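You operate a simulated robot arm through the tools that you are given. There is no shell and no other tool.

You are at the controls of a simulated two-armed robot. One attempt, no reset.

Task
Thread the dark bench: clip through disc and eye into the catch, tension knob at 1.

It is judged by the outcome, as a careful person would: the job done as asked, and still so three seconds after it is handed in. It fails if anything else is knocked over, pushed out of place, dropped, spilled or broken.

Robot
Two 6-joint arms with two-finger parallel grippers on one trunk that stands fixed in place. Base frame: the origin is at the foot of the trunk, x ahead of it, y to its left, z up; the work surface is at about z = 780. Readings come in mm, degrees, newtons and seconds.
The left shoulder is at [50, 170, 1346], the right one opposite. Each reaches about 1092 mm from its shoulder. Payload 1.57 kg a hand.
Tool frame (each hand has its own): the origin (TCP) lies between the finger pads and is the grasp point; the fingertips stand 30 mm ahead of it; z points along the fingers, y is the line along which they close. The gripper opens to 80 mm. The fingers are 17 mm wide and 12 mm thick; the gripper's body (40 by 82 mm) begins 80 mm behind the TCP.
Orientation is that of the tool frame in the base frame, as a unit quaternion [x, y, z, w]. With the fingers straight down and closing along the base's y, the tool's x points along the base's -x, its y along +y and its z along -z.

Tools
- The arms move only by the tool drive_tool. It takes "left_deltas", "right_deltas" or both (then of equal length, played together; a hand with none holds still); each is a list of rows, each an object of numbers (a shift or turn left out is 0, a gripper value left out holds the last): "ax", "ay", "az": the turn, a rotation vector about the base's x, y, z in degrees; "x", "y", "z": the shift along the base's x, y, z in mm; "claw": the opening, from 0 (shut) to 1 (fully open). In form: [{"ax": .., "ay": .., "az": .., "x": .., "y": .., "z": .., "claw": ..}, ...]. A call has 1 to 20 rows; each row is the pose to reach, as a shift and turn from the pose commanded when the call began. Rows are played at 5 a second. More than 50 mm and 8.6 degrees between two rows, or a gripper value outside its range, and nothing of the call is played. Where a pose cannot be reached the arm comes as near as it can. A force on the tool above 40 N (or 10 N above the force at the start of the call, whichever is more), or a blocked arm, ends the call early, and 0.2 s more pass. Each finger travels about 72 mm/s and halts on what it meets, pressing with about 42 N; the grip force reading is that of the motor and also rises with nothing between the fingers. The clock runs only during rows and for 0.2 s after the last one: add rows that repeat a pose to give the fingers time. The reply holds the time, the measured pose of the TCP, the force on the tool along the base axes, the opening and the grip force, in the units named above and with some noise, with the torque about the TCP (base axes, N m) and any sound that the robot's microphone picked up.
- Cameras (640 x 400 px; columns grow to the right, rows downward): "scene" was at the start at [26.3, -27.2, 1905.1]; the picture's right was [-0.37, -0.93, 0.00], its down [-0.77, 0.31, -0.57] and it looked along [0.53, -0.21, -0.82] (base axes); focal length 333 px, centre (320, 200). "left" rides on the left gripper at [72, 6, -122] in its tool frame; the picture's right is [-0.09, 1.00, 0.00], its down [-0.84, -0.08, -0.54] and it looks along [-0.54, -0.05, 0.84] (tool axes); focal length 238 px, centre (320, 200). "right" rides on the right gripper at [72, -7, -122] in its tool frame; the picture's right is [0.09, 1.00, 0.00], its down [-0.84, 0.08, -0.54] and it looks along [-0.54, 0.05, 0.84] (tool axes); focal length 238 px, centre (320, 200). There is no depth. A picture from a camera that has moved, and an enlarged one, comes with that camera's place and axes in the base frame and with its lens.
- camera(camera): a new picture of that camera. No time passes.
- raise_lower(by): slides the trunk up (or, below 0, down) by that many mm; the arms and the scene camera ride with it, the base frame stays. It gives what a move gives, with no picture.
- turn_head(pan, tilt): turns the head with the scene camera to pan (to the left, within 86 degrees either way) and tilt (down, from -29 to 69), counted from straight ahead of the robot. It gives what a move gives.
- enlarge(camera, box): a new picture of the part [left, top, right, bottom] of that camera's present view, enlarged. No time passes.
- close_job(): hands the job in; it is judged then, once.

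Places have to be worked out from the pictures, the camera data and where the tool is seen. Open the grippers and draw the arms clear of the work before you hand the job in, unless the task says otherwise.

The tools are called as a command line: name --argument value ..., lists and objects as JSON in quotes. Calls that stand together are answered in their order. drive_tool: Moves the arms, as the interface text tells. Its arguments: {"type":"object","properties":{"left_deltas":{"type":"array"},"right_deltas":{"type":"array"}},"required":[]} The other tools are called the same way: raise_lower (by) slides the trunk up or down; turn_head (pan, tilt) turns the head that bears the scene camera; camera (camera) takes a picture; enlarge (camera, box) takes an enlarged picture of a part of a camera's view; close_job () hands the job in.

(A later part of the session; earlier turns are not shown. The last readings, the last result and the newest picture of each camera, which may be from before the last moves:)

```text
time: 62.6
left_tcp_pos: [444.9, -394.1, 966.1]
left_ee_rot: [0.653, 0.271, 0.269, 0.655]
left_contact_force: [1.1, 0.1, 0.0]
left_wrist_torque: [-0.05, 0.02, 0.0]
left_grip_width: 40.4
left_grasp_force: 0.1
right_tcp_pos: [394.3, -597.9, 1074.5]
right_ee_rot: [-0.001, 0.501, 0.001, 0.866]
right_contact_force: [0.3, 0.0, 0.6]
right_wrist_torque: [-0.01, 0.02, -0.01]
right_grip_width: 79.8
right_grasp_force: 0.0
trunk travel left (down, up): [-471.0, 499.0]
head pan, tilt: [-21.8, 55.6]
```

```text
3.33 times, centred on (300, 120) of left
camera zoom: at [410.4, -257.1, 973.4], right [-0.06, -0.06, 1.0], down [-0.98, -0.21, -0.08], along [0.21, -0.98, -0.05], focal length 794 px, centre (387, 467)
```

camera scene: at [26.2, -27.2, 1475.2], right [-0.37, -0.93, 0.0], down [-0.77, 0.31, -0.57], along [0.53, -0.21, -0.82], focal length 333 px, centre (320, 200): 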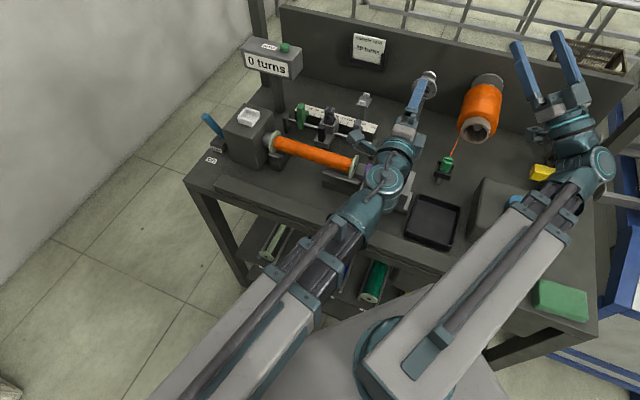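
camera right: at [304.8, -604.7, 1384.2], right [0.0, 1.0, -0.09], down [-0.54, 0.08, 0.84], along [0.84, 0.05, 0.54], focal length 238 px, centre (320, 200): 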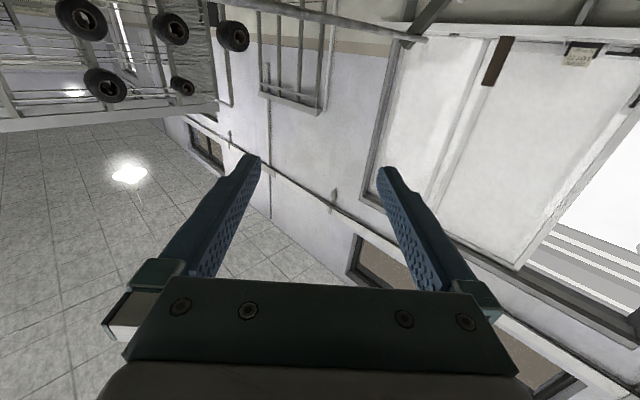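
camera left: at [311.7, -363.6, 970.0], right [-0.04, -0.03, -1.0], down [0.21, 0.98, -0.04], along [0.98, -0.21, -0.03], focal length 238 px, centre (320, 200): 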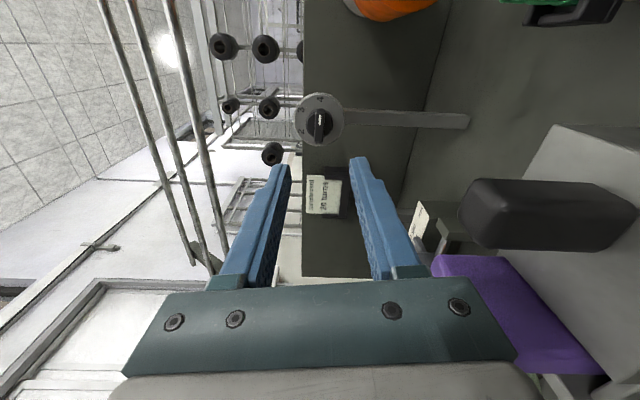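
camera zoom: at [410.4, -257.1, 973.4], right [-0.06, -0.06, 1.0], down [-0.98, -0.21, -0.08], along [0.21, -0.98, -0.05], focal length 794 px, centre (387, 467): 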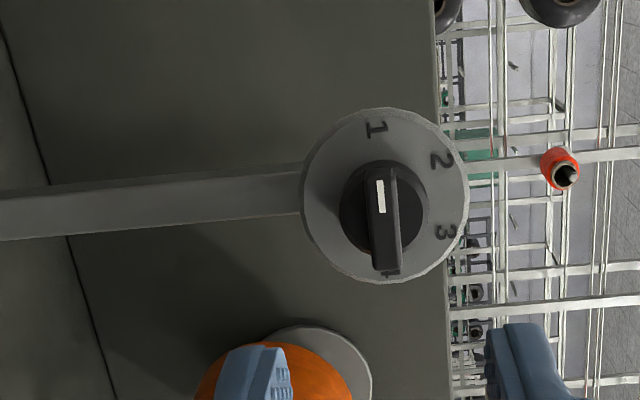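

The knob now points exactly at 1. I raise the trunk 300 mm to clear everything before re-arranging the arms.

raise_lower --by 300

drive_tool --left_deltas '[{"x": 25, "y": 35, "ax": 4.5, "ay": -4.5}, {"x": 50, "y": 70, "ax": 9, "ay": -9}, {"x": 75, "y": 105, "ax": 13.5, "ay": -13.5}, {"x": 100, "y": 140, "ax": 18, "ay": -18}, {"x": 125, "y": 175, "ax": 22.5, "ay": -22.5}, {"x": 150, "y": 210, "ax": 27, "ay": -27}, {"x": 175, "y": 245, "ax": 31.5, "ay": -31.5}, {"x": 172, "y": 285, "ax": 36, "ay": -36}, {"x": 168, "y": 325, "ax": 40.5, "ay": -40.5}, {"x": 163, "y": 365, "ax": 45, "ay": -45}, {"x": 158, "y": 405, "ax": 49.5, "ay": -49.5}, {"x": 153, "y": 445, "ax": 54, "ay": -54}, {"x": 148, "y": 485, "ax": 58.5, "ay": -58.5}, {"x": 143, "y": 525, "ax": 63.6, "ay": -63.6}, {"x": 138, "y": 561, "ax": 63.6, "ay": -63.6}, {"x": 138, "y": 561, "ax": 63.6, "ay": -63.6}]'

camera --camera "left"

camera --camera "scene"

```text
time: 65.6
left_tcp_pos: [445.1, -395.1, 1266.5]
left_ee_rot: [0.653, 0.27, 0.269, 0.654]
left_contact_force: [0.4, -0.7, -0.1]
left_wrist_torque: [0.01, -0.01, 0.0]
left_grip_width: 40.1
left_grasp_force: 0.1
right_tcp_pos: [394.7, -596.9, 1376.2]
right_ee_rot: [0.0, 0.501, 0.0, 0.865]
right_contact_force: [0.6, 0.2, -0.2]
right_wrist_torque: [0.02, -0.02, 0.01]
right_grip_width: 79.9
right_grasp_force: 0.0
trunk travel left (down, up): [-771.0, 199.0]
head pan, tilt: [-21.8, 55.6]
```

```text
time: 69.0
left_tcp_pos: [583.6, 166.6, 1264.7]
left_ee_rot: [0.653, -0.272, 0.652, 0.272]
left_contact_force: [-0.3, -0.1, 1.0]
left_wrist_torque: [0.02, -0.02, -0.03]
left_grip_width: 39.9
left_grasp_force: 0.1
left hand out of reach, approached as far as the arm can: row 11, 12, 13, 14
right_tcp_pos: [393.9, -597.1, 1375.4]
right_ee_rot: [0.0, 0.501, 0.0, 0.865]
right_contact_force: [-0.1, -0.1, 0.5]
right_wrist_torque: [0.01, -0.01, -0.02]
right_grip_width: 80.2
right_grasp_force: 0.1
trunk travel left (down, up): [-771.0, 199.0]
head pan, tilt: [-21.8, 55.6]
```

```text
taken
camera left: at [493.0, 250.1, 1338.4], right [-0.71, -0.7, -0.09], down [-0.33, 0.44, -0.84], along [0.63, -0.56, -0.54], focal length 238 px, centre (320, 200)
```

left: 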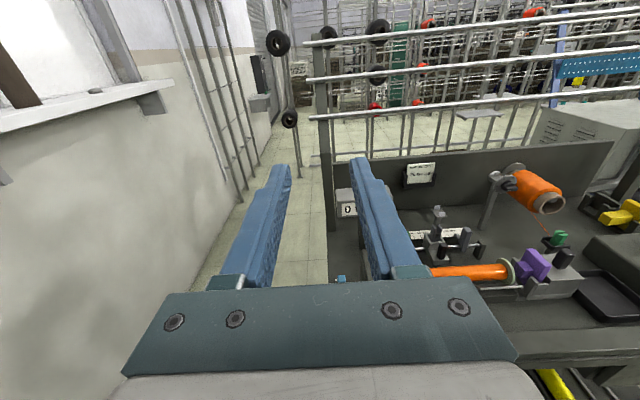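

```text
taken
camera scene: at [26.4, -27.4, 1715.1], right [-0.37, -0.93, 0.0], down [-0.77, 0.31, -0.57], along [0.52, -0.21, -0.82], focal length 333 px, centre (320, 200)
```

scene: 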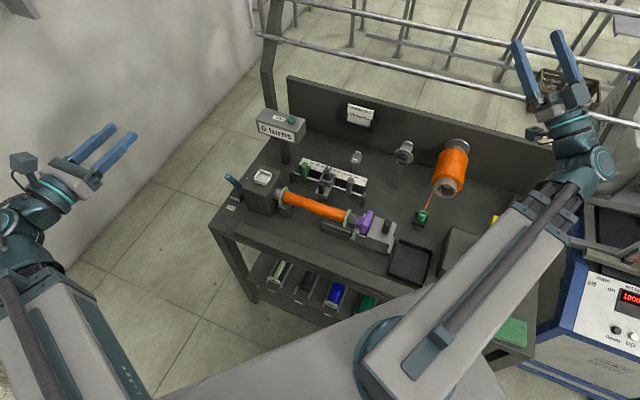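

The left hand now makes a good side observer, off the bench. I bring the right hand back to fingers-down at height z≈1050.

drive_tool --right_deltas '[{"ay": 7.5, "x": 12.5, "z": -25.5}, {"ay": 15, "x": 21.6, "z": -52.3}, {"ay": 22.5, "x": 27.1, "z": -80.2}, {"ay": 30, "x": 29, "z": -108.5}, {"ay": 37.5, "x": 27.1, "z": -136.8}, {"ay": 45, "x": 21.6, "z": -164.7}, {"ay": 52.5, "x": 12.5, "z": -191.5}, {"ay": 60, "x": 0, "z": -217}, {"ay": 67.5, "x": -15.8, "z": -240.6}, {"ay": 75, "x": -34.6, "z": -261.9}, {"ay": 82.5, "x": -55.9, "z": -280.7}, {"ay": 90, "x": -79.5, "z": -296.4}, {"ay": 97.5, "x": -105, "z": -309}, {"ay": 105, "x": -131.8, "z": -318.1}, {"ay": 112.5, "x": -159.7, "z": -323.6}, {"ay": 120, "x": -188, "z": -325.5}, {"ay": 120, "x": -188, "z": -325.5}]'

camera --camera "right"

```text
time: 72.6
left_tcp_pos: [582.3, 165.8, 1264.6]
left_ee_rot: [0.654, -0.271, 0.652, 0.272]
left_contact_force: [0.2, 0.3, 0.1]
left_wrist_torque: [-0.04, 0.0, 0.0]
left_grip_width: 39.9
left_grasp_force: 0.0
right_tcp_pos: [205.0, -597.0, 1046.2]
right_ee_rot: [0.0, 1.0, 0.0, -0.001]
right_contact_force: [1.0, 1.0, -0.4]
right_wrist_torque: [0.01, 0.03, 0.0]
right_grip_width: 80.0
right_grasp_force: 0.0
right hand out of reach, approached as far as the arm can: row 4, 5, 7, 9, 10, 11, 12, 13, 14, 16, 17
trunk travel left (down, up): [-771.0, 199.0]
head pan, tilt: [-21.8, 55.6]
```

```text
taken
camera right: at [135.7, -604.1, 1168.3], right [-0.09, 1.0, 0.0], down [0.84, 0.08, 0.54], along [0.54, 0.05, -0.84], focal length 238 px, centre (320, 200)
```

right: 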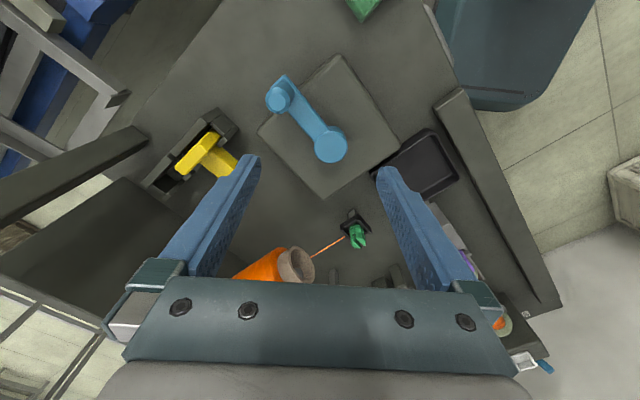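

The right hand is fingers-down. I move above the clip and yaw −45° so that the fingers close along the bench's long direction.

drive_tool --right_deltas '[{"x": 28, "y": 12, "az": -6.5}, {"x": 57, "y": 24, "az": -13}, {"x": 86, "y": 36, "az": -19.5}, {"x": 115, "y": 48, "az": -26}, {"x": 144, "y": 61, "az": -32.5}, {"x": 173, "y": 73, "az": -39}, {"x": 201, "y": 85, "az": -45}, {"x": 201, "y": 85, "az": -45}]'

camera --camera "right"

enlarge --camera "left" --box '[400, 140, 640, 290]'

```text
time: 74.4
left_tcp_pos: [584.1, 167.1, 1266.3]
left_ee_rot: [0.654, -0.27, 0.652, 0.271]
left_contact_force: [-0.7, 0.0, -0.7]
left_wrist_torque: [-0.02, 0.02, -0.02]
left_grip_width: 39.8
left_grasp_force: 0.0
right_tcp_pos: [408.7, -512.8, 1045.6]
right_ee_rot: [0.384, 0.923, 0.001, -0.001]
right_contact_force: [-0.6, -0.9, -0.3]
right_wrist_torque: [0.0, -0.01, -0.01]
right_grip_width: 80.1
right_grasp_force: 0.0
trunk travel left (down, up): [-771.0, 199.0]
head pan, tilt: [-21.8, 55.6]
```

```text
taken
camera right: at [355.2, -466.9, 1168.2], right [0.64, 0.77, 0.0], down [0.65, -0.54, 0.54], along [0.42, -0.35, -0.84], focal length 238 px, centre (320, 200)
```

right: 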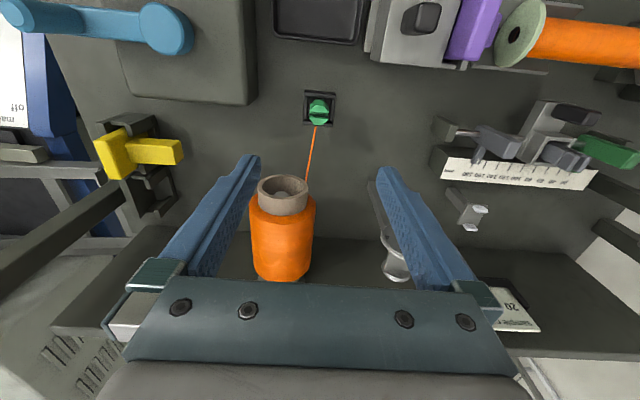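

```text
2.67 times, centred on (520, 215) of left
camera zoom: at [493.0, 250.0, 1338.5], right [-0.71, -0.7, -0.09], down [-0.33, 0.44, -0.84], along [0.63, -0.56, -0.54], focal length 636 px, centre (-213, 160)
```

zoom: 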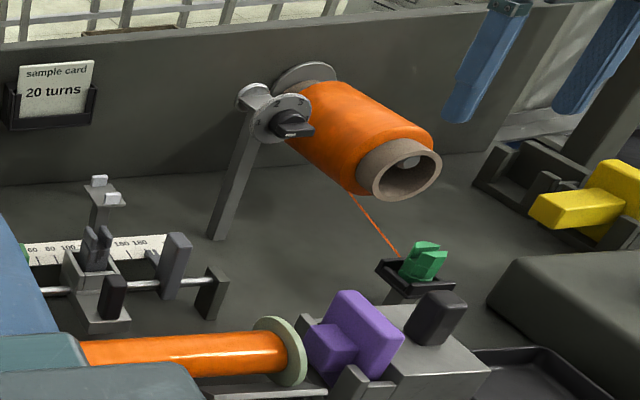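

Now zoom on the clip from the right camera and from the left observer to refine its place and form.

enlarge --camera "right" --box '[288, 80, 352, 130]'

enlarge --camera "left" --box '[535, 220, 585, 260]'

enlarge --camera "left" --box '[475, 155, 535, 205]'

```text
8.00 times, centred on (320, 105) of right
camera zoom: at [355.2, -466.9, 1168.2], right [0.64, 0.77, 0.0], down [0.65, -0.54, 0.54], along [0.42, -0.35, -0.84], focal length 1907 px, centre (320, 960)
```

zoom: 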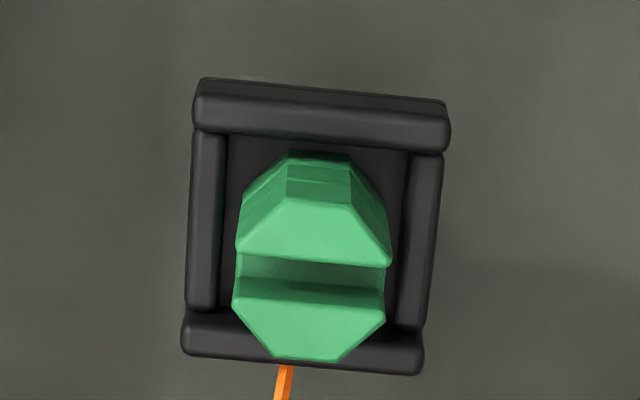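

```text
10.00 times, centred on (560, 240) of left
camera zoom: at [493.0, 250.0, 1338.5], right [-0.71, -0.7, -0.09], down [-0.33, 0.44, -0.84], along [0.63, -0.56, -0.54], focal length 2384 px, centre (-2080, -200)
```

zoom: 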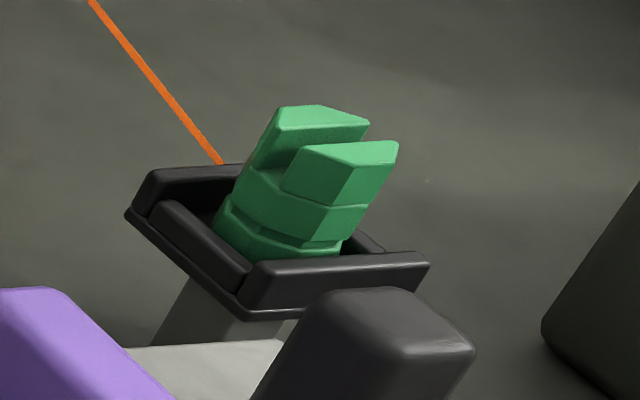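

```text
8.00 times, centred on (505, 180) of left
camera zoom: at [493.0, 250.0, 1338.5], right [-0.71, -0.7, -0.09], down [-0.33, 0.44, -0.84], along [0.63, -0.56, -0.54], focal length 1907 px, centre (-1160, 360)
```

zoom: 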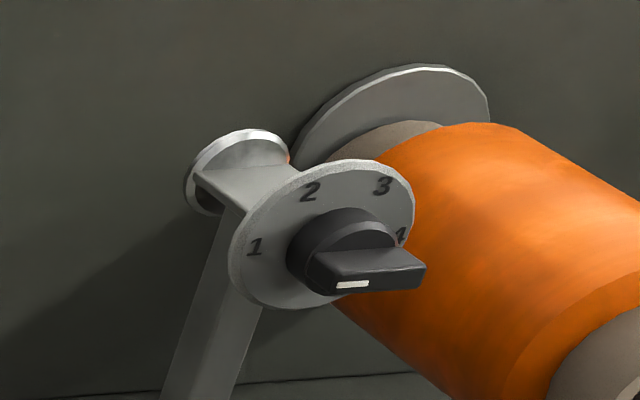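

Clip top ≈ a −73.7, b 652, z 863.5 – right under the hand; its head is ~24 mm wide along the closing direction. I lower the trunk 150 mm and check.

raise_lower --by -150

camera --camera "right"

camera --camera "left"

```text
time: 76.2
left_tcp_pos: [583.5, 167.8, 1116.9]
left_ee_rot: [0.654, -0.27, 0.652, 0.272]
left_contact_force: [-0.7, 0.2, -0.4]
left_wrist_torque: [0.0, -0.01, 0.03]
left_grip_width: 40.1
left_grasp_force: 0.0
right_tcp_pos: [410.0, -513.1, 895.8]
right_ee_rot: [0.383, 0.924, 0.0, -0.001]
right_contact_force: [0.8, 0.0, 1.0]
right_wrist_torque: [-0.04, -0.01, -0.01]
right_grip_width: 79.9
right_grasp_force: 0.0
trunk travel left (down, up): [-621.0, 349.0]
head pan, tilt: [-21.8, 55.6]
```

```text
taken
camera right: at [355.0, -467.1, 1018.3], right [0.64, 0.77, 0.0], down [0.65, -0.54, 0.54], along [0.42, -0.34, -0.84], focal length 238 px, centre (320, 200)
```

right: 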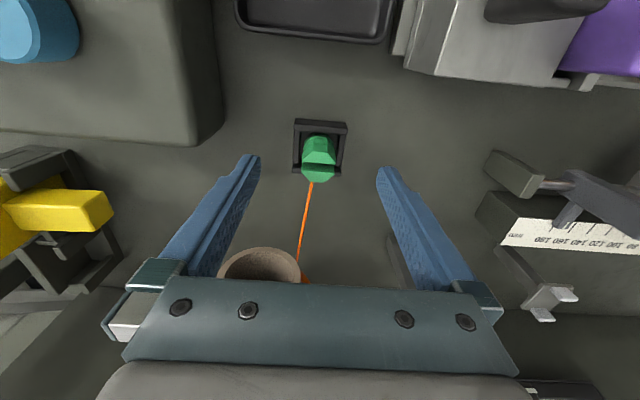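

```text
taken
camera left: at [493.1, 250.0, 1188.5], right [-0.71, -0.7, -0.09], down [-0.33, 0.44, -0.84], along [0.63, -0.56, -0.54], focal length 238 px, centre (320, 200)
```

left: 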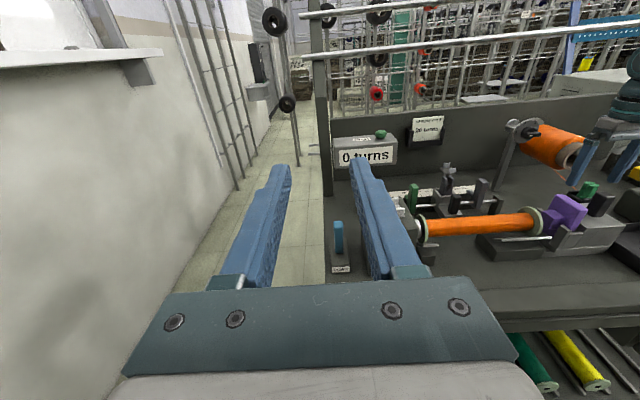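

I zoom to check the clip's offset relative to the point between the fingertips (expected at pixel (320, 169)).

enlarge --camera "right" --box '[280, 110, 360, 200]'

enlarge --camera "left" --box '[480, 90, 640, 250]'

```text
4.44 times, centred on (320, 155) of right
camera zoom: at [355.0, -467.1, 1018.3], right [0.64, 0.77, 0.0], down [0.65, -0.54, 0.54], along [0.42, -0.34, -0.84], focal length 1059 px, centre (320, 400)
```

zoom: 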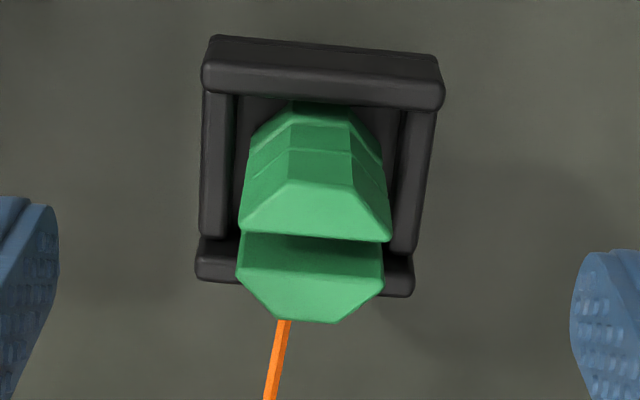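

```text
2.50 times, centred on (560, 170) of left
camera zoom: at [493.1, 250.0, 1188.5], right [-0.71, -0.7, -0.09], down [-0.33, 0.44, -0.84], along [0.63, -0.56, -0.54], focal length 596 px, centre (-280, 275)
```

zoom: 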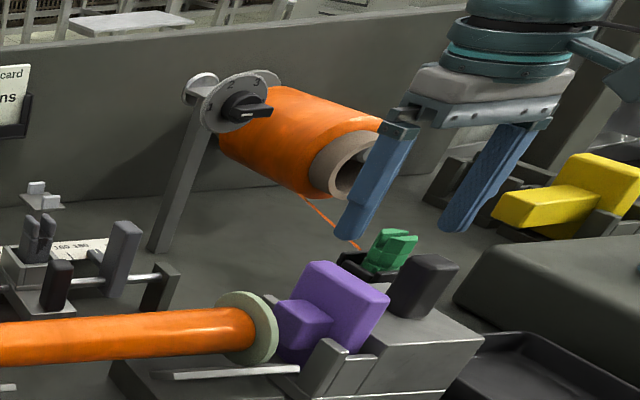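

The clip is 1–2 mm off-centre; I correct, then lower 31 mm.

drive_tool --right_deltas '[{"x": -2.2, "y": 0.4, "claw": 0.7}, {"x": -2.2, "y": 0.4, "claw": 0.7}]'

raise_lower --by -31

enlarge --camera "left" --box '[480, 90, 640, 250]'

enlarge --camera "right" --box '[240, 110, 400, 220]'

```text
time: 76.8
left_tcp_pos: [582.7, 167.2, 1115.8]
left_ee_rot: [0.653, -0.271, 0.652, 0.272]
left_contact_force: [0.3, 0.2, 0.4]
left_wrist_torque: [-0.01, 0.0, -0.01]
left_grip_width: 40.2
left_grasp_force: 0.1
right_tcp_pos: [407.6, -512.3, 896.6]
right_ee_rot: [0.382, 0.924, 0.0, -0.001]
right_contact_force: [-0.3, -0.5, 0.2]
right_wrist_torque: [-0.04, 0.04, 0.03]
right_grip_width: 56.0
right_grasp_force: 0.1
trunk travel left (down, up): [-621.0, 349.0]
head pan, tilt: [-21.8, 55.6]
```

```text
time: 77.5
left_tcp_pos: [582.7, 167.5, 1085.9]
left_ee_rot: [0.654, -0.271, 0.652, 0.273]
left_contact_force: [0.4, -0.3, -0.4]
left_wrist_torque: [0.02, -0.03, -0.06]
left_grip_width: 39.8
left_grasp_force: 0.0
right_tcp_pos: [406.0, -513.6, 864.2]
right_ee_rot: [0.382, 0.924, 0.001, 0.0]
right_contact_force: [0.1, -0.1, 0.4]
right_wrist_torque: [0.01, 0.0, 0.03]
right_grip_width: 56.0
right_grasp_force: 0.1
trunk travel left (down, up): [-590.0, 380.0]
head pan, tilt: [-21.8, 55.6]
```

```text
2.50 times, centred on (560, 170) of left
camera zoom: at [493.1, 250.0, 1157.4], right [-0.71, -0.7, -0.09], down [-0.33, 0.44, -0.84], along [0.63, -0.56, -0.54], focal length 596 px, centre (-280, 275)
```

zoom: 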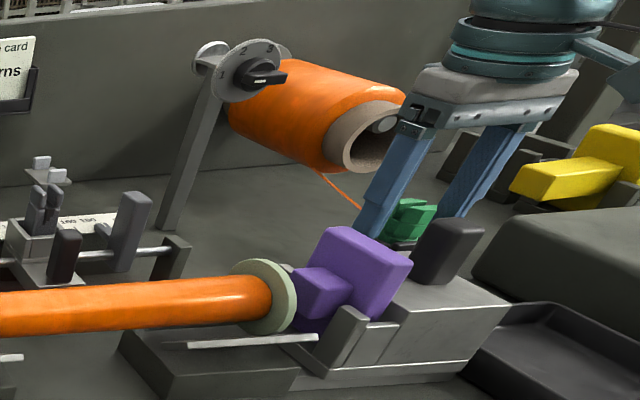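

```text
3.64 times, centred on (320, 165) of right
camera zoom: at [353.3, -466.7, 987.2], right [0.64, 0.77, 0.0], down [0.65, -0.54, 0.54], along [0.42, -0.35, -0.84], focal length 867 px, centre (320, 327)
```

zoom: 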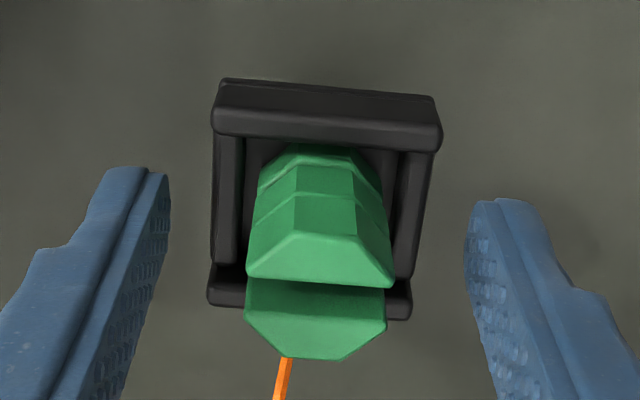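

The fingers straddle the clip head with tips above the holder rim. I close the claw on it.

drive_tool --right_deltas '[{"claw": 0.45}, {"claw": 0.3}, {"claw": 0.15}, {"claw": 0.1}, {"claw": 0.1}]'

enlarge --camera "right" --box '[240, 110, 400, 220]'

```text
time: 78.7
left_tcp_pos: [583.5, 166.7, 1085.4]
left_ee_rot: [0.654, -0.271, 0.652, 0.272]
left_contact_force: [0.7, 0.2, 0.1]
left_wrist_torque: [-0.02, -0.02, 0.02]
left_grip_width: 40.0
left_grasp_force: 0.0
right_tcp_pos: [408.2, -512.7, 864.6]
right_ee_rot: [0.383, 0.924, 0.0, -0.001]
right_contact_force: [-0.5, 0.2, 0.9]
right_wrist_torque: [0.0, 0.03, 0.0]
right_grip_width: 22.1
right_grasp_force: 35.6
trunk travel left (down, up): [-590.0, 380.0]
head pan, tilt: [-21.8, 55.6]
```

```text
3.64 times, centred on (320, 165) of right
camera zoom: at [353.3, -466.7, 987.2], right [0.64, 0.77, 0.0], down [0.65, -0.54, 0.54], along [0.42, -0.34, -0.84], focal length 867 px, centre (320, 327)
```

zoom: 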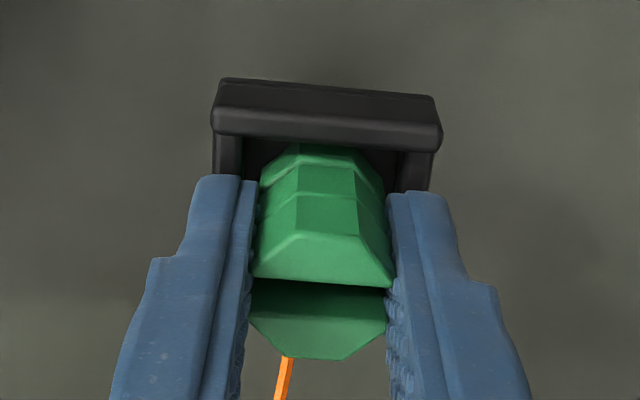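

Gripped (22 mm, 36 N). I lift 60 mm with the trunk and look.

raise_lower --by 60

enlarge --camera "left" --box '[480, 90, 640, 250]'

enlarge --camera "right" --box '[200, 80, 440, 300]'

```text
time: 79.7
left_tcp_pos: [583.5, 168.3, 1144.7]
left_ee_rot: [0.654, -0.27, 0.651, 0.273]
left_contact_force: [0.3, 1.0, 0.2]
left_wrist_torque: [-0.01, 0.03, 0.01]
left_grip_width: 40.0
left_grasp_force: 0.0
right_tcp_pos: [406.1, -512.3, 924.8]
right_ee_rot: [0.383, 0.924, 0.0, -0.001]
right_contact_force: [-0.1, 0.2, -0.4]
right_wrist_torque: [-0.02, 0.01, -0.01]
right_grip_width: 22.4
right_grasp_force: 34.9
trunk travel left (down, up): [-650.0, 320.0]
head pan, tilt: [-21.8, 55.6]
```

```text
2.50 times, centred on (560, 170) of left
camera zoom: at [493.3, 250.0, 1217.4], right [-0.71, -0.7, -0.09], down [-0.33, 0.44, -0.84], along [0.63, -0.56, -0.54], focal length 596 px, centre (-280, 275)
```

zoom: 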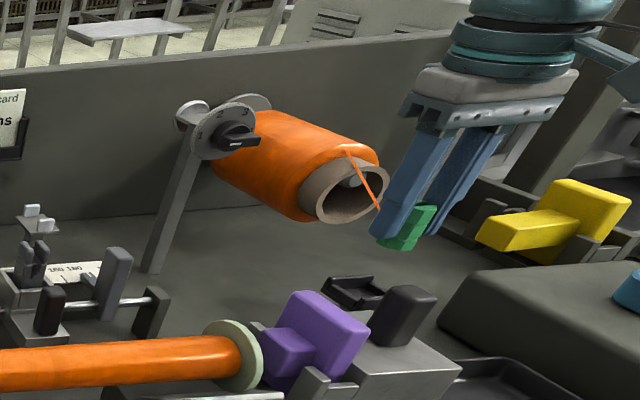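

```text
1.82 times, centred on (320, 190) of right
camera zoom: at [353.4, -466.8, 1047.1], right [0.64, 0.77, 0.0], down [0.65, -0.54, 0.54], along [0.42, -0.34, -0.84], focal length 433 px, centre (320, 218)
```

zoom: 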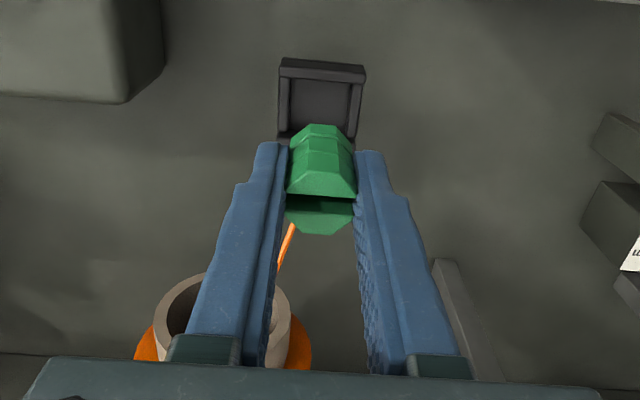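

The clip hangs from the grip with its thread straight to the spool's end. The gap between dial and rear disc is b≈766–808 with the bracket top at z≈967, so I raise until the clip bottom is ~980 and move behind the dial line at b≈789, on the spool side.

raise_lower --by 104

drive_tool --right_deltas '[{"x": 18, "y": -15}, {"x": 36, "y": -29}, {"x": 54, "y": -44}, {"x": 73, "y": -59}, {"x": 91, "y": -73}, {"x": 108.9, "y": -87.7}, {"x": 108.9, "y": -87.7}]'

camera --camera "left"

camera --camera "right"

camera --camera "scene"

```text
time: 81.1
left_tcp_pos: [583.9, 167.4, 1248.5]
left_ee_rot: [0.654, -0.271, 0.652, 0.272]
left_contact_force: [0.0, 0.2, -0.9]
left_wrist_torque: [-0.02, -0.01, 0.0]
left_grip_width: 40.0
left_grasp_force: 0.2
right_tcp_pos: [406.5, -512.2, 1028.5]
right_ee_rot: [0.382, 0.924, 0.001, -0.001]
right_contact_force: [-0.4, 0.5, -0.7]
right_wrist_torque: [0.01, -0.05, -0.01]
right_grip_width: 22.3
right_grasp_force: 35.1
trunk travel left (down, up): [-754.0, 216.0]
head pan, tilt: [-21.8, 55.6]
```

```text
time: 82.7
left_tcp_pos: [585.1, 167.1, 1248.4]
left_ee_rot: [0.654, -0.271, 0.652, 0.272]
left_contact_force: [-0.1, 0.4, 0.5]
left_wrist_torque: [-0.02, 0.03, -0.02]
left_grip_width: 40.0
left_grasp_force: 0.0
right_tcp_pos: [516.6, -599.5, 1028.5]
right_ee_rot: [0.383, 0.924, 0.0, -0.001]
right_contact_force: [-0.6, -0.4, 0.0]
right_wrist_torque: [0.0, 0.0, 0.03]
right_grip_width: 22.4
right_grasp_force: 35.6
trunk travel left (down, up): [-754.0, 216.0]
head pan, tilt: [-21.8, 55.6]
```

```text
taken
camera left: at [493.1, 250.1, 1321.4], right [-0.71, -0.7, -0.09], down [-0.33, 0.44, -0.84], along [0.63, -0.56, -0.54], focal length 238 px, centre (320, 200)
```

left: 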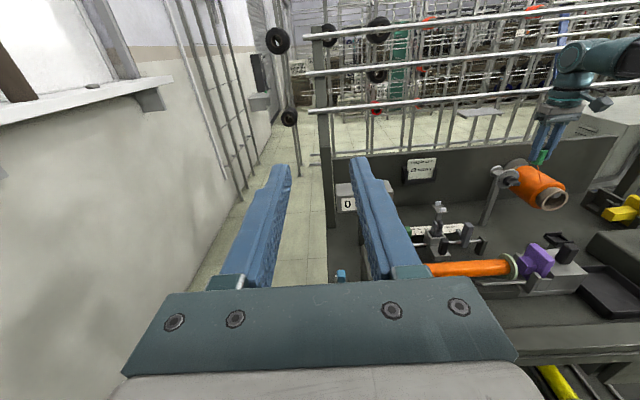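

```text
taken
camera right: at [462.9, -553.2, 1151.3], right [0.64, 0.77, 0.0], down [0.65, -0.54, 0.54], along [0.42, -0.35, -0.84], focal length 238 px, centre (320, 200)
```

right: 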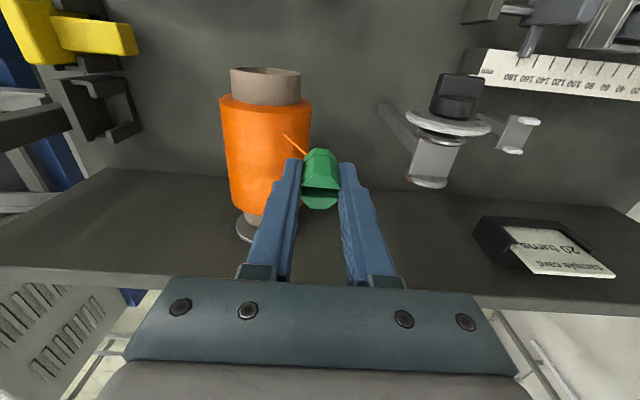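

```text
taken
camera scene: at [26.2, -27.1, 1698.1], right [-0.37, -0.93, 0.0], down [-0.77, 0.31, -0.57], along [0.53, -0.21, -0.82], focal length 333 px, centre (320, 200)
```

scene: 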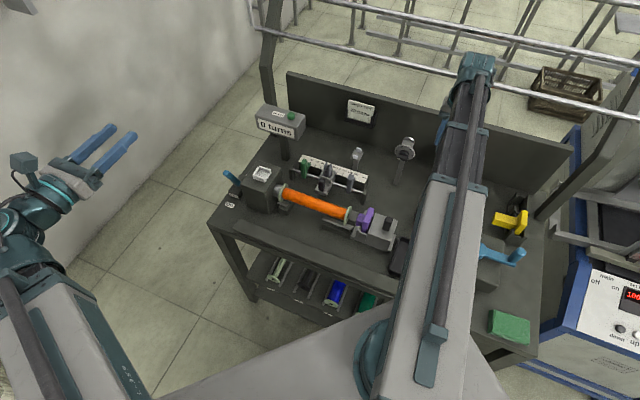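

The clip is beside the tensioner on the spool side. I zoom to verify the height and lateral position relative to the disc gap before passing through.

enlarge --camera "right" --box '[270, 60, 560, 260]'

enlarge --camera "left" --box '[470, 80, 610, 220]'

```text
2.00 times, centred on (415, 160) of right
camera zoom: at [462.9, -553.2, 1151.3], right [0.64, 0.77, 0.0], down [0.65, -0.54, 0.54], along [0.42, -0.35, -0.84], focal length 477 px, centre (130, 280)
```

zoom: 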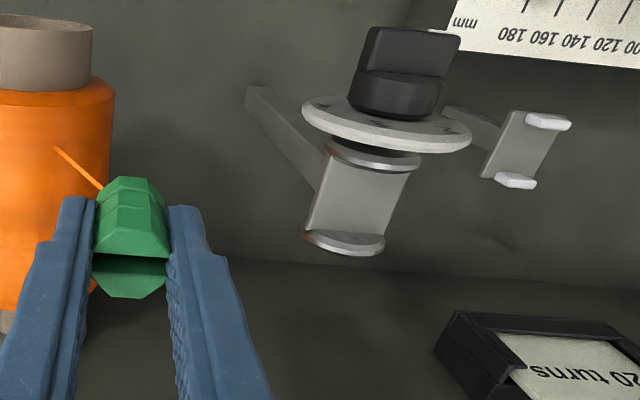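

```text
2.86 times, centred on (540, 150) of left
camera zoom: at [493.1, 250.1, 1321.4], right [-0.71, -0.7, -0.09], down [-0.33, 0.44, -0.84], along [0.63, -0.56, -0.54], focal length 681 px, centre (-309, 343)
```

zoom: 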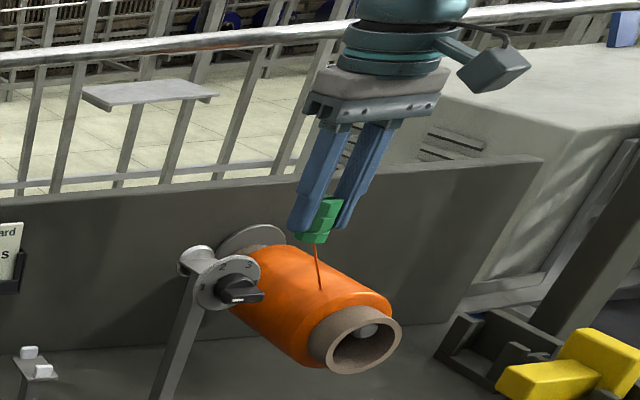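

The bracket is flanked by two flange discs with a ~36 mm gap – the clip can pass there. I zoom on the eye to understand it before moving.

enlarge --camera "right" --box '[490, 100, 560, 165]'

enlarge --camera "left" --box '[420, 190, 480, 250]'

enlarge --camera "scene" --box '[340, 130, 420, 190]'

enlarge --camera "right" --box '[395, 70, 495, 200]'

```text
6.15 times, centred on (525, 132) of right
camera zoom: at [462.9, -553.2, 1151.3], right [0.64, 0.77, 0.0], down [0.65, -0.54, 0.54], along [0.42, -0.35, -0.84], focal length 1467 px, centre (-942, 615)
```

zoom: 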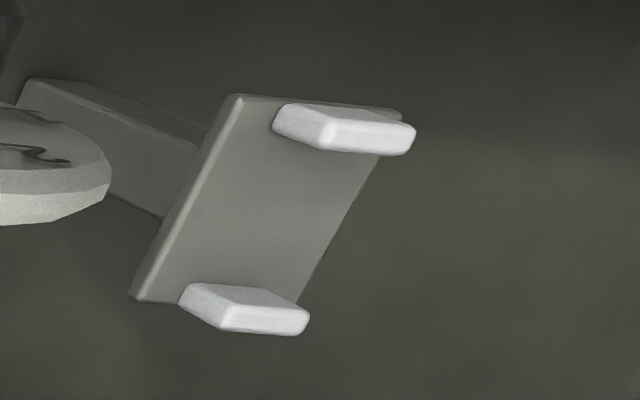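

```text
6.67 times, centred on (450, 220) of left
camera zoom: at [493.1, 250.1, 1321.4], right [-0.71, -0.7, -0.09], down [-0.33, 0.44, -0.84], along [0.63, -0.56, -0.54], focal length 1589 px, centre (-547, 67)
```

zoom: 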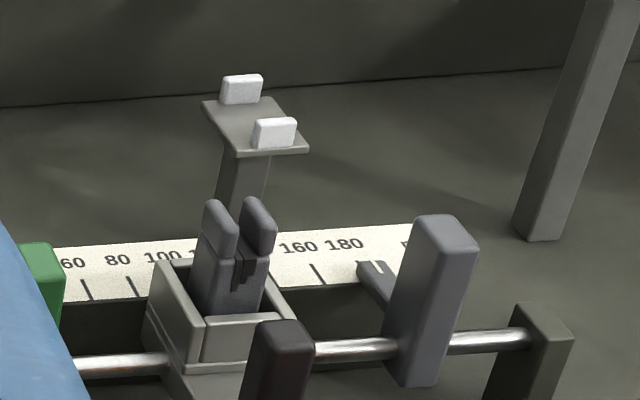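

```text
6.67 times, centred on (380, 160) of scene
camera zoom: at [26.2, -27.1, 1698.1], right [-0.37, -0.93, 0.0], down [-0.77, 0.31, -0.57], along [0.53, -0.21, -0.82], focal length 2219 px, centre (-80, 467)
```

zoom: 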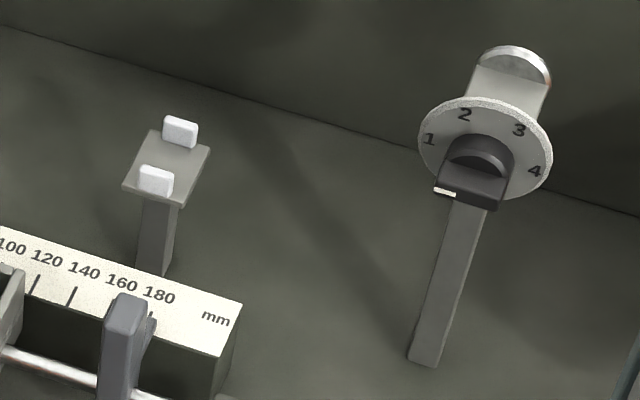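

```text
3.08 times, centred on (445, 135) of right
camera zoom: at [462.9, -553.2, 1151.3], right [0.64, 0.77, 0.0], down [0.65, -0.54, 0.54], along [0.42, -0.35, -0.84], focal length 733 px, centre (-65, 400)
```

zoom: 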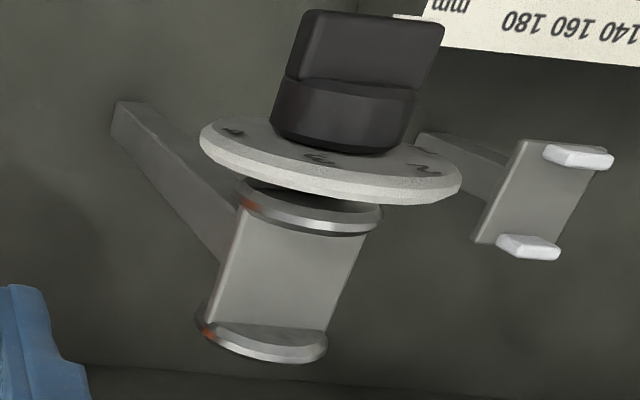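

The gates are open-topped: two flanges ~36 mm apart over a bracket, then two short posts ~36 mm apart on a plate. I need the exact clip bottom height relative to the TCP, so I zoom on the held clip.

enlarge --camera "left" --box '[520, 130, 570, 190]'

enlarge --camera "right" --box '[280, 130, 360, 220]'

enlarge --camera "left" --box '[475, 155, 535, 205]'

```text
6.67 times, centred on (545, 160) of left
camera zoom: at [493.1, 250.1, 1321.4], right [-0.71, -0.7, -0.09], down [-0.33, 0.44, -0.84], along [0.63, -0.56, -0.54], focal length 1589 px, centre (-1180, 467)
```

zoom: 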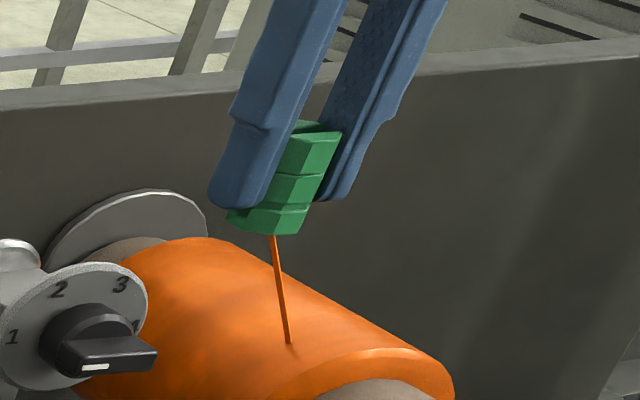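

```text
4.44 times, centred on (320, 175) of right
camera zoom: at [462.9, -553.2, 1151.3], right [0.64, 0.77, 0.0], down [0.65, -0.54, 0.54], along [0.42, -0.35, -0.84], focal length 1059 px, centre (320, 311)
```

zoom: 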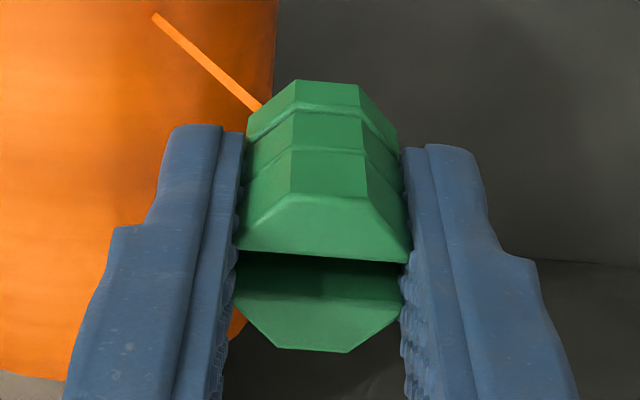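

```text
8.00 times, centred on (505, 180) of left
camera zoom: at [493.1, 250.1, 1321.4], right [-0.71, -0.7, -0.09], down [-0.33, 0.44, -0.84], along [0.63, -0.56, -0.54], focal length 1907 px, centre (-1160, 360)
```

zoom: 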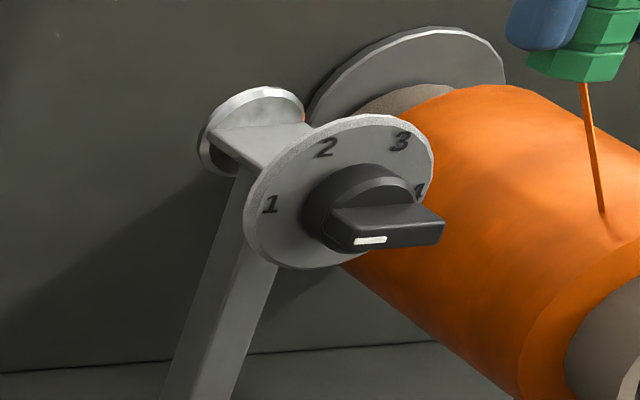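

Relative to the right camera the clip is ~3–4 mm too far back for the gap centre (b≈788). I shift it −3 mm in b and bring it to just before the bracket, then look from the side.

drive_tool --right_deltas '[{"x": 13, "y": 14.4}, {"x": 26, "y": 28.8}, {"x": 38.9, "y": 43.1}, {"x": 38.9, "y": 43.1}]'

enlarge --camera "right" --box '[270, 80, 430, 230]'

enlarge --camera "left" --box '[475, 135, 555, 205]'

```text
time: 83.7
left_tcp_pos: [582.8, 168.1, 1248.2]
left_ee_rot: [0.654, -0.271, 0.653, 0.271]
left_contact_force: [-0.6, -0.4, 0.8]
left_wrist_torque: [-0.01, -0.01, -0.02]
left_grip_width: 40.2
left_grasp_force: 0.1
right_tcp_pos: [555.6, -556.9, 1029.5]
right_ee_rot: [0.382, 0.924, 0.0, -0.002]
right_contact_force: [0.6, -0.8, 0.0]
right_wrist_torque: [0.02, -0.04, 0.0]
right_grip_width: 22.6
right_grasp_force: 35.5
trunk travel left (down, up): [-754.0, 216.0]
head pan, tilt: [-21.8, 55.6]
```

```text
2.67 times, centred on (350, 155) of right
camera zoom: at [501.4, -511.2, 1151.2], right [0.64, 0.77, 0.0], down [0.65, -0.54, 0.54], along [0.42, -0.35, -0.84], focal length 636 px, centre (240, 320)
```

zoom: 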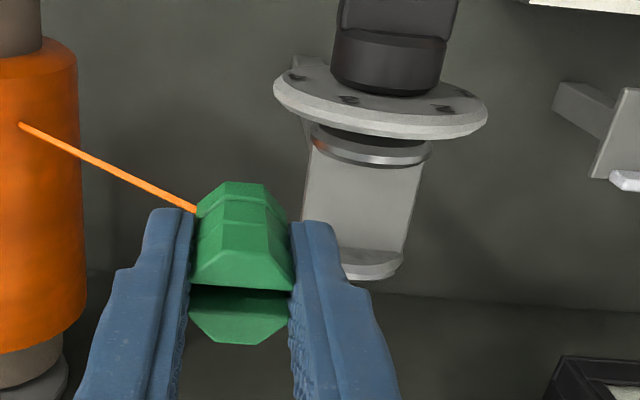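

```text
5.71 times, centred on (515, 170) of left
camera zoom: at [493.2, 249.9, 1321.4], right [-0.71, -0.7, -0.09], down [-0.33, 0.44, -0.84], along [0.63, -0.56, -0.54], focal length 1362 px, centre (-794, 371)
```

zoom: 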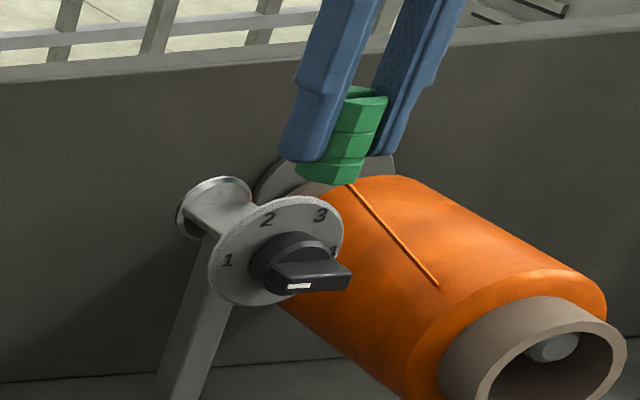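

The clip is laterally within the gap; its bottom is ~22 mm above the bracket. I lower 16 mm, then pass slowly through along +a.

raise_lower --by -16

enlarge --camera "left" --box '[475, 130, 555, 200]'

enlarge --camera "right" --box '[270, 80, 430, 230]'

```text
time: 84.3
left_tcp_pos: [583.1, 167.3, 1232.2]
left_ee_rot: [0.654, -0.271, 0.652, 0.272]
left_contact_force: [-0.5, 0.6, -0.9]
left_wrist_torque: [0.01, 0.02, -0.02]
left_grip_width: 39.9
left_grasp_force: 0.1
right_tcp_pos: [554.9, -556.8, 1012.0]
right_ee_rot: [0.383, 0.924, 0.0, 0.0]
right_contact_force: [0.4, -0.1, -0.4]
right_wrist_torque: [-0.03, 0.05, -0.01]
right_grip_width: 22.4
right_grasp_force: 35.5
trunk travel left (down, up): [-738.0, 232.0]
head pan, tilt: [-21.8, 55.6]
```

```text
5.71 times, centred on (515, 165) of left
camera zoom: at [493.0, 250.0, 1305.4], right [-0.71, -0.7, -0.09], down [-0.33, 0.44, -0.84], along [0.63, -0.56, -0.54], focal length 1362 px, centre (-794, 400)
```

zoom: 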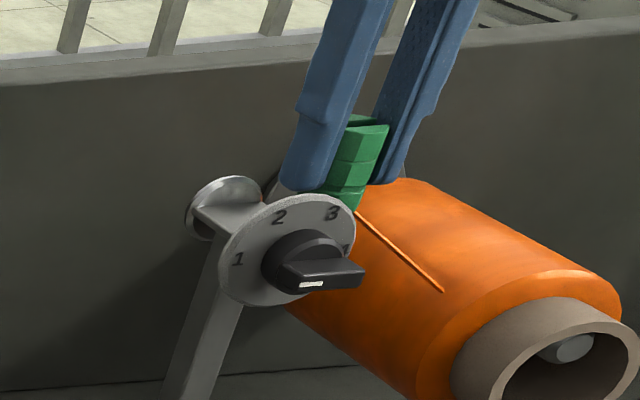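

```text
2.67 times, centred on (350, 155) of right
camera zoom: at [501.1, -511.3, 1135.2], right [0.64, 0.77, 0.0], down [0.65, -0.54, 0.54], along [0.42, -0.35, -0.84], focal length 636 px, centre (240, 320)
```

zoom: 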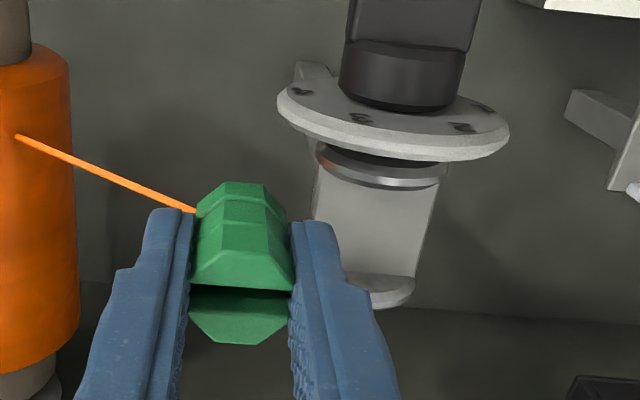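

Clearances look ~4 mm each side. I pass through slowly: first 45 mm, watching force.

drive_tool --right_deltas '[{"x": 5, "y": 7}, {"x": 11, "y": 13}, {"x": 17, "y": 19}, {"x": 23, "y": 25}, {"x": 30.8, "y": 32.9}, {"x": 30.8, "y": 32.9}]'

enlarge --camera "right" --box '[240, 80, 400, 230]'

enlarge --camera "left" --box '[475, 130, 555, 200]'

```text
time: 85.7
left_tcp_pos: [583.3, 166.3, 1231.8]
left_ee_rot: [0.653, -0.272, 0.652, 0.273]
left_contact_force: [-0.2, -0.3, 0.7]
left_wrist_torque: [-0.02, 0.01, 0.0]
left_grip_width: 39.9
left_grasp_force: 0.0
right_tcp_pos: [584.5, -524.1, 1012.7]
right_ee_rot: [0.382, 0.924, 0.0, -0.001]
right_contact_force: [1.1, 0.3, -0.7]
right_wrist_torque: [0.0, -0.01, -0.04]
right_grip_width: 22.2
right_grasp_force: 34.8
trunk travel left (down, up): [-738.0, 232.0]
head pan, tilt: [-21.8, 55.6]
```

```text
2.67 times, centred on (320, 155) of right
camera zoom: at [531.1, -478.3, 1135.2], right [0.64, 0.77, 0.0], down [0.65, -0.54, 0.54], along [0.42, -0.34, -0.84], focal length 636 px, centre (320, 320)
```

zoom: 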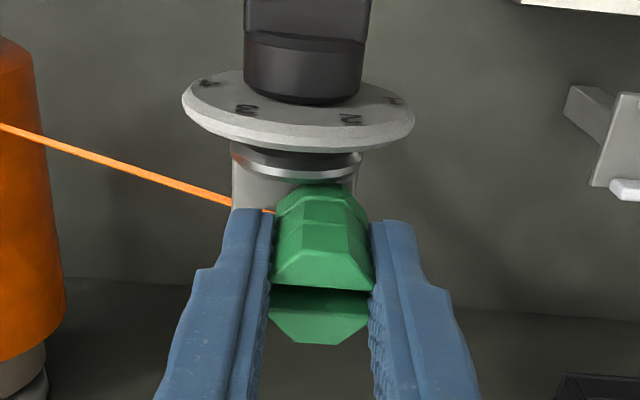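

```text
5.71 times, centred on (515, 165) of left
camera zoom: at [493.2, 250.0, 1305.4], right [-0.71, -0.7, -0.09], down [-0.33, 0.44, -0.84], along [0.63, -0.56, -0.54], focal length 1362 px, centre (-794, 400)
```

zoom: 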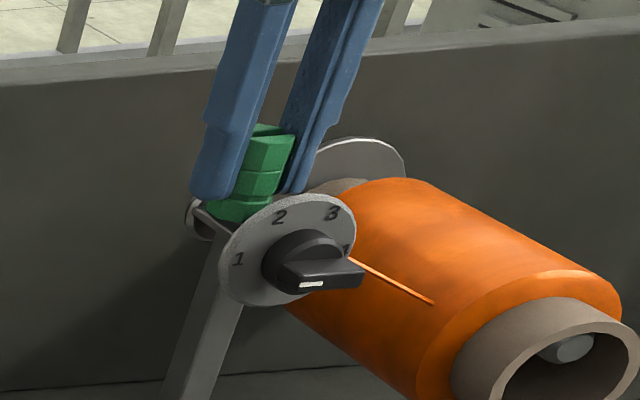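

The clip is passing between the flanges with the thread entering behind the dial, no contact. I continue 75 mm further.

drive_tool --right_deltas '[{"x": 7, "y": 7}, {"x": 14, "y": 14}, {"x": 21, "y": 21}, {"x": 30, "y": 30}, {"x": 40, "y": 40}, {"x": 53, "y": 53}, {"x": 53, "y": 53}]'

enlarge --camera "right" --box '[160, 60, 480, 260]'

enlarge --camera "left" --box '[420, 120, 560, 230]'

```text
time: 87.3
left_tcp_pos: [583.1, 167.2, 1232.3]
left_ee_rot: [0.655, -0.269, 0.652, 0.271]
left_contact_force: [-0.1, 0.3, 0.0]
left_wrist_torque: [0.01, 0.0, -0.03]
left_grip_width: 40.0
left_grasp_force: 0.1
right_tcp_pos: [637.4, -471.7, 1012.6]
right_ee_rot: [0.383, 0.924, 0.0, -0.001]
right_contact_force: [0.1, -0.4, 0.2]
right_wrist_torque: [-0.01, 0.01, 0.0]
right_grip_width: 22.6
right_grasp_force: 34.6
trunk travel left (down, up): [-738.0, 232.0]
head pan, tilt: [-21.8, 55.6]
```

```text
2.00 times, centred on (320, 160) of right
camera zoom: at [583.5, -425.8, 1135.2], right [0.64, 0.77, 0.0], down [0.65, -0.54, 0.54], along [0.42, -0.35, -0.84], focal length 477 px, centre (320, 280)
```

zoom: 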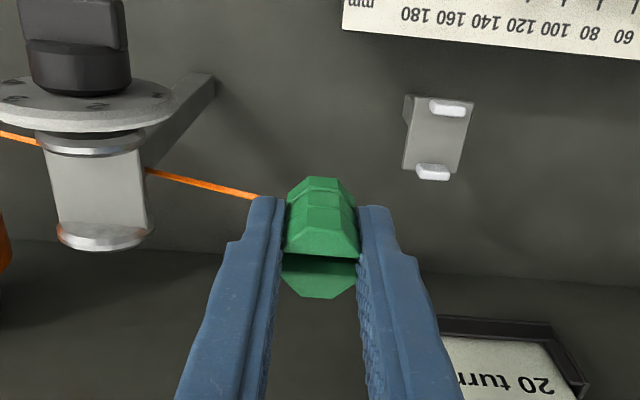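

```text
3.64 times, centred on (490, 175) of left
camera zoom: at [493.2, 250.0, 1305.4], right [-0.71, -0.7, -0.09], down [-0.33, 0.44, -0.84], along [0.63, -0.56, -0.54], focal length 867 px, centre (-298, 291)
```

zoom: 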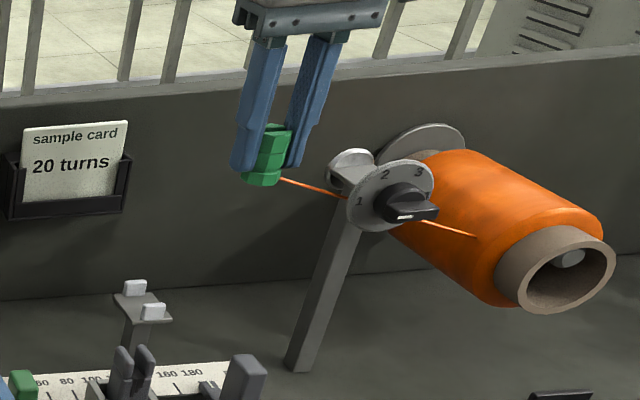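

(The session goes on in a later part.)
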